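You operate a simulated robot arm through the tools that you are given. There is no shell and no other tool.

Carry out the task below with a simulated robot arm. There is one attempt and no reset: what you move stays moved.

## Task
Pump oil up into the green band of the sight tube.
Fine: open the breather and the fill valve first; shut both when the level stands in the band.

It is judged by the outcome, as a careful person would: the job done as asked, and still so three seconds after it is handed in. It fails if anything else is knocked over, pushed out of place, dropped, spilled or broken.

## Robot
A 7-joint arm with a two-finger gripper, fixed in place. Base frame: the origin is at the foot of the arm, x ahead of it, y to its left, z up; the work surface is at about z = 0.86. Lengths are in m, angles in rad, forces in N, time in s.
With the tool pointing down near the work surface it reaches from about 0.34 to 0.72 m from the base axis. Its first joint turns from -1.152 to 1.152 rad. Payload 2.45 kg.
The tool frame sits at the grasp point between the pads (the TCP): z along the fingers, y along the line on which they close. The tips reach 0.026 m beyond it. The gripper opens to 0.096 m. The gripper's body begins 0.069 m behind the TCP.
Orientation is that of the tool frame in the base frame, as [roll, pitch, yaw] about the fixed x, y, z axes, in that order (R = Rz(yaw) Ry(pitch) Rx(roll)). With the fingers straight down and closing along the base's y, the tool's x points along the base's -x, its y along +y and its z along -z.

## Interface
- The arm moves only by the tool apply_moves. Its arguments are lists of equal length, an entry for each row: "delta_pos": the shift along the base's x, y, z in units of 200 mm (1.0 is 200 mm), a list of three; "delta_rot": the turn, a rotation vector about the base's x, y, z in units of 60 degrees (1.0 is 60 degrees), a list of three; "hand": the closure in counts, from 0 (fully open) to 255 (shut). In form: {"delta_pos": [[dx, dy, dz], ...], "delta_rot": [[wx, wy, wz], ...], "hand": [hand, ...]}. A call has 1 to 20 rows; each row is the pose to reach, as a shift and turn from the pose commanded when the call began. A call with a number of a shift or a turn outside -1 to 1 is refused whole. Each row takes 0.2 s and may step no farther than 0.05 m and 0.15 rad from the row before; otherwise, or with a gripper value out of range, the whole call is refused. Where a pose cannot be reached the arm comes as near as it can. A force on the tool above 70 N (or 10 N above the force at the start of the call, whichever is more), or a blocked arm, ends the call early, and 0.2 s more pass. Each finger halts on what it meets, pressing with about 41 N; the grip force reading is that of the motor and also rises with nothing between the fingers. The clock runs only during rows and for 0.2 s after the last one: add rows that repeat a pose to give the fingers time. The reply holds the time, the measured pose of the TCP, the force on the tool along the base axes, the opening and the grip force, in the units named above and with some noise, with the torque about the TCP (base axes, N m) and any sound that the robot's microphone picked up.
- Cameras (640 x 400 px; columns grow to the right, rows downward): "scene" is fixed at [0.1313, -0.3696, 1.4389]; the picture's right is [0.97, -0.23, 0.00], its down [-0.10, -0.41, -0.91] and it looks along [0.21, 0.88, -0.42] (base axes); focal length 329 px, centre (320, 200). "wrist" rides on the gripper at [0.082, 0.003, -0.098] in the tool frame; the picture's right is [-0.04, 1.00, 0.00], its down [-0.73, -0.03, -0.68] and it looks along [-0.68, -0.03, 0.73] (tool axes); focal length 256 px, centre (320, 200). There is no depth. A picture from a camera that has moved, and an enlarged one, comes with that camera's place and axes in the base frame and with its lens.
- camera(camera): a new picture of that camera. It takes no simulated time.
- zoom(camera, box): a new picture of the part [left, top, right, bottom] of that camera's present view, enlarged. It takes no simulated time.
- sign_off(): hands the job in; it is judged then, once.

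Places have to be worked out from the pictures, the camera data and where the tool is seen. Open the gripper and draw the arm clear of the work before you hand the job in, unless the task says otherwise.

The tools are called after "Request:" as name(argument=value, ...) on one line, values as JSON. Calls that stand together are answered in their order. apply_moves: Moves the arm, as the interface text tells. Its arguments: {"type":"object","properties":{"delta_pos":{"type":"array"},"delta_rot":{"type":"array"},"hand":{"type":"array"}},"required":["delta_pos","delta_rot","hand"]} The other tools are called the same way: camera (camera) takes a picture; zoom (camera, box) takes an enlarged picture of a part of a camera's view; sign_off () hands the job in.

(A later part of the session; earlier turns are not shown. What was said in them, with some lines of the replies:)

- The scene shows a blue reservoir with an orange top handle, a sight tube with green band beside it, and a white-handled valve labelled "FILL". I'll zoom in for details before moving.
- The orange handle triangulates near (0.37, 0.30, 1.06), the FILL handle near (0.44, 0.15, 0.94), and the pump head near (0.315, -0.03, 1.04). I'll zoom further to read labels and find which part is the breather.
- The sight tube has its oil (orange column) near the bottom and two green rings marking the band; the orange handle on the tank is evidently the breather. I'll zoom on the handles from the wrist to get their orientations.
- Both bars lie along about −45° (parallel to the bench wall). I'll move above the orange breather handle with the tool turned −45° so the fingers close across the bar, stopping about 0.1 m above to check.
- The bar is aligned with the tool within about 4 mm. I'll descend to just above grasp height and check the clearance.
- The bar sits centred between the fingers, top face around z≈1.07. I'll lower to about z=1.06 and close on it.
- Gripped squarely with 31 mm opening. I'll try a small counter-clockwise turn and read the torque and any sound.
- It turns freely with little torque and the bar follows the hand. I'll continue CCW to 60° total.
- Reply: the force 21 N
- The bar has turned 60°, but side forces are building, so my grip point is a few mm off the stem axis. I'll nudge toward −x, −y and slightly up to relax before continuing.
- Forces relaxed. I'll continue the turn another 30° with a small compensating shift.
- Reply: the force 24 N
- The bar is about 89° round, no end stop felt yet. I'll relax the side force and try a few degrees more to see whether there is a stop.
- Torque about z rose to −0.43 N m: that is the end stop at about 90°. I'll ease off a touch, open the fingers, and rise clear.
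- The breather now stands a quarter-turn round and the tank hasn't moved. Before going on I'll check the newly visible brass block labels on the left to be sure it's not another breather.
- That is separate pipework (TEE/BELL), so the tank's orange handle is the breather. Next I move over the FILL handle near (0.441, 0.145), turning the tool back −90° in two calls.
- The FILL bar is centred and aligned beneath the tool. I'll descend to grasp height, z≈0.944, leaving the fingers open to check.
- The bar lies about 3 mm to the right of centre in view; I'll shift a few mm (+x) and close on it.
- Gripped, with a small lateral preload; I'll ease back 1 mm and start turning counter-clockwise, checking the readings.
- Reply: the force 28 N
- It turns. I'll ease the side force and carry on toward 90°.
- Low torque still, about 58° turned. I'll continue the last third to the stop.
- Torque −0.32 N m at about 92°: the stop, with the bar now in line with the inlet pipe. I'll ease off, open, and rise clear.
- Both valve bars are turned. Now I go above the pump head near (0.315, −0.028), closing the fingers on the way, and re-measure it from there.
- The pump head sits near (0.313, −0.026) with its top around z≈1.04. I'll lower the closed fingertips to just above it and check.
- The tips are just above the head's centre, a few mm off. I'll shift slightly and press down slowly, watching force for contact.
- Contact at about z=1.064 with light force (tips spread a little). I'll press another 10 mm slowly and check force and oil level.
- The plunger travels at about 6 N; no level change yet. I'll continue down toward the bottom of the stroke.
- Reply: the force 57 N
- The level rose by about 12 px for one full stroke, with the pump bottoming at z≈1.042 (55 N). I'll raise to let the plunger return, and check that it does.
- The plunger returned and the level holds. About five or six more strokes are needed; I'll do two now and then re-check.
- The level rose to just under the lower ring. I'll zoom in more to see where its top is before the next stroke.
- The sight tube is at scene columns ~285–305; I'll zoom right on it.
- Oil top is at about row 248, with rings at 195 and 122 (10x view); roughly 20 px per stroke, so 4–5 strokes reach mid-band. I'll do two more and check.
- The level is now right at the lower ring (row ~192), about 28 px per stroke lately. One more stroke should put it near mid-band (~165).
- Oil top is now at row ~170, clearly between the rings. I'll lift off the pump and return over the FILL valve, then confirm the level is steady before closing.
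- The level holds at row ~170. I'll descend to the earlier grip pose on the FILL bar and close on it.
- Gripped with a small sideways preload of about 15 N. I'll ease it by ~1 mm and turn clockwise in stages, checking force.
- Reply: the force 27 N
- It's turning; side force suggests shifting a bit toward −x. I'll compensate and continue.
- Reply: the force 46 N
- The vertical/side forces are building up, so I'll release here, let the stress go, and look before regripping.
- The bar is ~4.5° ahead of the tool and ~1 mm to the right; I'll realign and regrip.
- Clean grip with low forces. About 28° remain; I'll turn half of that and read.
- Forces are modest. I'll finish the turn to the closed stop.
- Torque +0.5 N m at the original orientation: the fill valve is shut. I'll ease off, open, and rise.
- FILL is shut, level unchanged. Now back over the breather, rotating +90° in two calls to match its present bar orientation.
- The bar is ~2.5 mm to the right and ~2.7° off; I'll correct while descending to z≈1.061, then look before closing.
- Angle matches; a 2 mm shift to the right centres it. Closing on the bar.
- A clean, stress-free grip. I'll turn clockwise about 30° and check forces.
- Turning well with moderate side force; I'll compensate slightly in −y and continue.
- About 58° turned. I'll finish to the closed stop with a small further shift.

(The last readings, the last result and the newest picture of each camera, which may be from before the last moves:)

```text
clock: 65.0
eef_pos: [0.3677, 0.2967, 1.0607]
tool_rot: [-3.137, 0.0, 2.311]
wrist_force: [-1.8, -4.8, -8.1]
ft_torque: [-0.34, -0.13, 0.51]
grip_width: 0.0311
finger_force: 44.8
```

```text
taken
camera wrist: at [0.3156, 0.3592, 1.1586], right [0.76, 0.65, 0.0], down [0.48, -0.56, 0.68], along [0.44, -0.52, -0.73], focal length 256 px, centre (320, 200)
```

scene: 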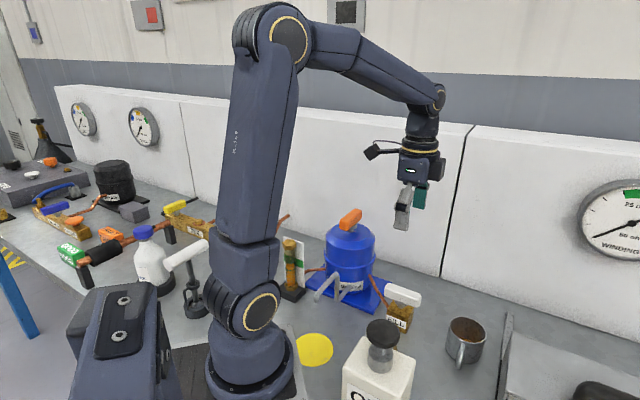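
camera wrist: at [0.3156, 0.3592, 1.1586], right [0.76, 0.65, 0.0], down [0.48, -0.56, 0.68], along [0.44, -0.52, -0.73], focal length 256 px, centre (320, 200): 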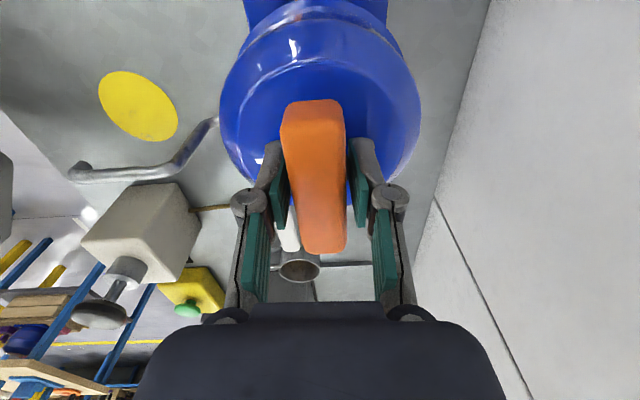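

The closed stop is reached (+0.51 N m). I'll ease off slightly, open the gripper, rise, and withdraw.

Request:
apply_moves(delta_pos=[[0, 0, 0], [0, 0, 0], [0, 0, 0], [0, 0, 0], [0, 0, 0], [0, 0, 0.1], [0, 0, 0.3], [0, 0, 0.5], [0, 0, 0.7], [0, 0, 0.9]], delta_rot=[[0, 0, 0.02], [0, 0, 0.02], [0, 0, 0.02], [0, 0, 0.02], [0, 0, 0.02], [0, 0, 0.02], [0, 0, 0.02], [0, 0, 0.02], [0, 0, 0.02], [0, 0, 0.02]], hand=[255, 0, 0, 0, 0, 0, 0, 0, 0, 0])

Request:
camera(camera="scene")

Request:
zoom(camera="scene", box=[240, 190, 440, 340])

Request:
zoom(camera="scene", box=[266, 248, 330, 288])

Request:
camera(camera="wrist")

```text
clock: 67.2
eef_pos: [0.3696, 0.2941, 1.2413]
tool_rot: [3.141, 0.0, 2.335]
wrist_force: [-0.6, -0.8, -0.5]
ft_torque: [0.03, 0.01, -0.02]
grip_width: 0.0959
finger_force: 0.0
```

```text
taken
```

scene: 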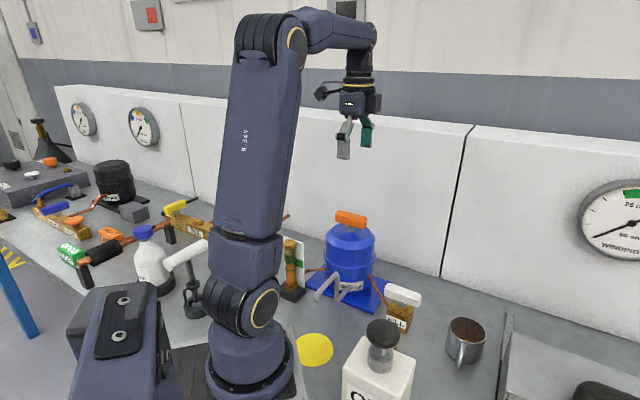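

```text
2.67 times, centred on (340, 265) of scene
camera zoom: at [0.1313, -0.3696, 1.4389], right [0.97, -0.23, 0.0], down [-0.1, -0.41, -0.91], along [0.21, 0.88, -0.42], focal length 878 px, centre (267, 27)
```

zoom: 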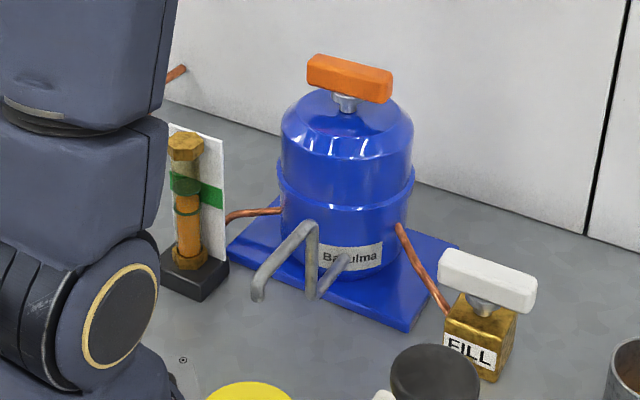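

```text
10.00 times, centred on (298, 268) of scene
camera zoom: at [0.1313, -0.3696, 1.4389], right [0.97, -0.23, 0.0], down [-0.1, -0.41, -0.91], along [0.21, 0.88, -0.42], focal length 3292 px, centre (540, -480)
```

zoom: 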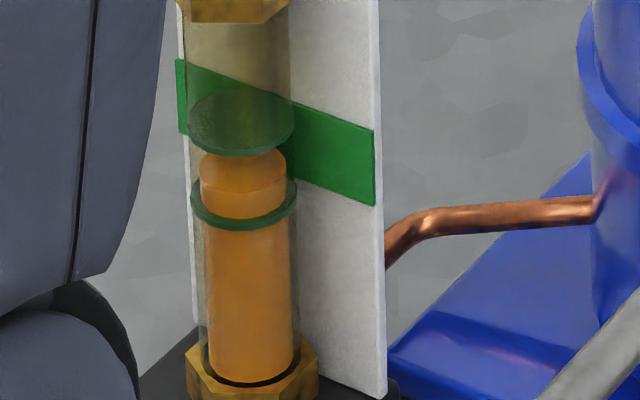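

```text
taken
camera wrist: at [0.3151, 0.3555, 1.3389], right [0.75, 0.66, 0.0], down [0.49, -0.55, 0.68], along [0.45, -0.51, -0.73], focal length 256 px, centre (320, 200)
```

wrist: 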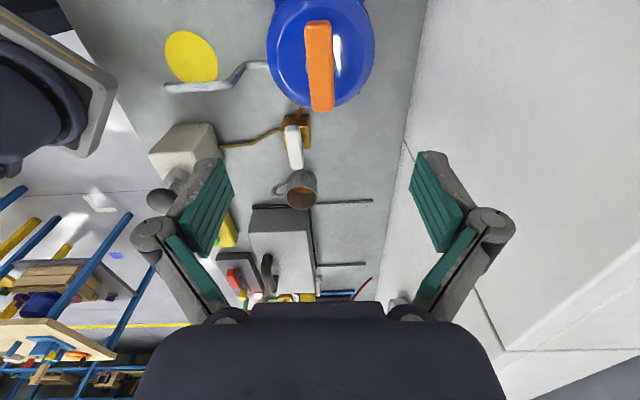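

Both bars are back in their original closed positions, the oil stands between the rings, and nothing has moved. I'll draw the arm farther clear to its starting area before handing in.

Request:
apply_moves(delta_pos=[[0, 0, 0.15], [0, -0.15, 0.28], [0, -0.3, 0.28], [0, -0.45, 0.28], [0, -0.6, 0.28], [0, -0.66, 0.28], [0, -0.66, 0.28]], delta_rot=[[0, 0, 0.1], [0, 0, 0.22], [0, 0, 0.34], [0, 0, 0.46], [0, 0, 0.58], [0, 0, 0.7], [0, 0, 0.75]], hand=[0, 0, 0, 0, 0, 0, 0])

Request:
camera(camera="scene")

Request:
zoom(camera="scene", box=[266, 248, 330, 288])

```text
clock: 68.8
eef_pos: [0.3695, 0.1643, 1.2972]
tool_rot: [3.14, 0.0, 3.121]
wrist_force: [-1.3, 0.7, 0.4]
ft_torque: [0.01, -0.03, 0.02]
grip_width: 0.0961
finger_force: 0.0
```

```text
taken
```

scene: 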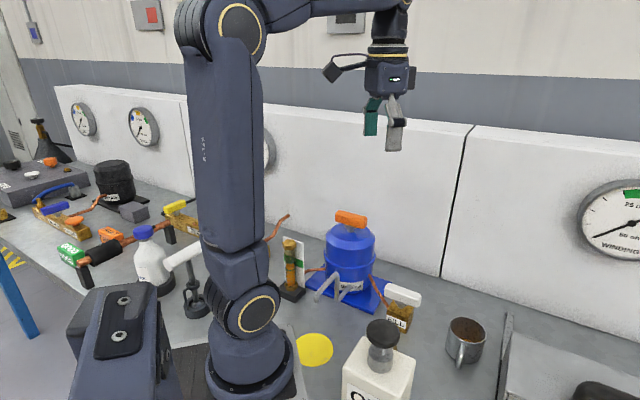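

```text
10.00 times, centred on (298, 268) of scene
camera zoom: at [0.1313, -0.3696, 1.4389], right [0.97, -0.23, 0.0], down [-0.1, -0.41, -0.91], along [0.21, 0.88, -0.42], focal length 3292 px, centre (540, -480)
```

zoom: 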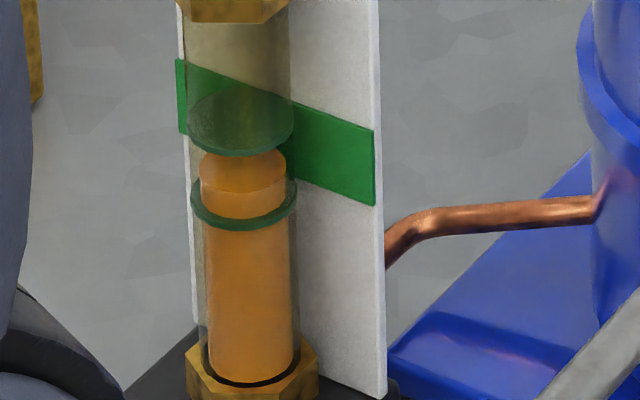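

The level is steady in the band, both valves are shut, the gripper is open and the arm is clear, so I hand the job in.

Request:
sign_off()

```text
The job is handed in.
```

The oil now stands inside the green band, and both the breather and the fill valve are shut. The job has been handed in.

- **Valves:** I turned the breather (the orange bar on the tank) and then the fill valve a quarter turn counter-clockwise to their stops before pumping. Afterwards I turned both back to their closed stops, fill valve first. The breather has no label. I took the orange bar to be it because it is the only handle on the tank that feeds the sight tube.
- **Level:** Six full pump strokes raised the oil to about a third of the way up the band. It stayed at that height through both valve closings and while I moved the arm away.
- **Surroundings:** In the last pictures nothing looks moved, knocked over or spilled. The gripper is open and the arm is back near its starting position.
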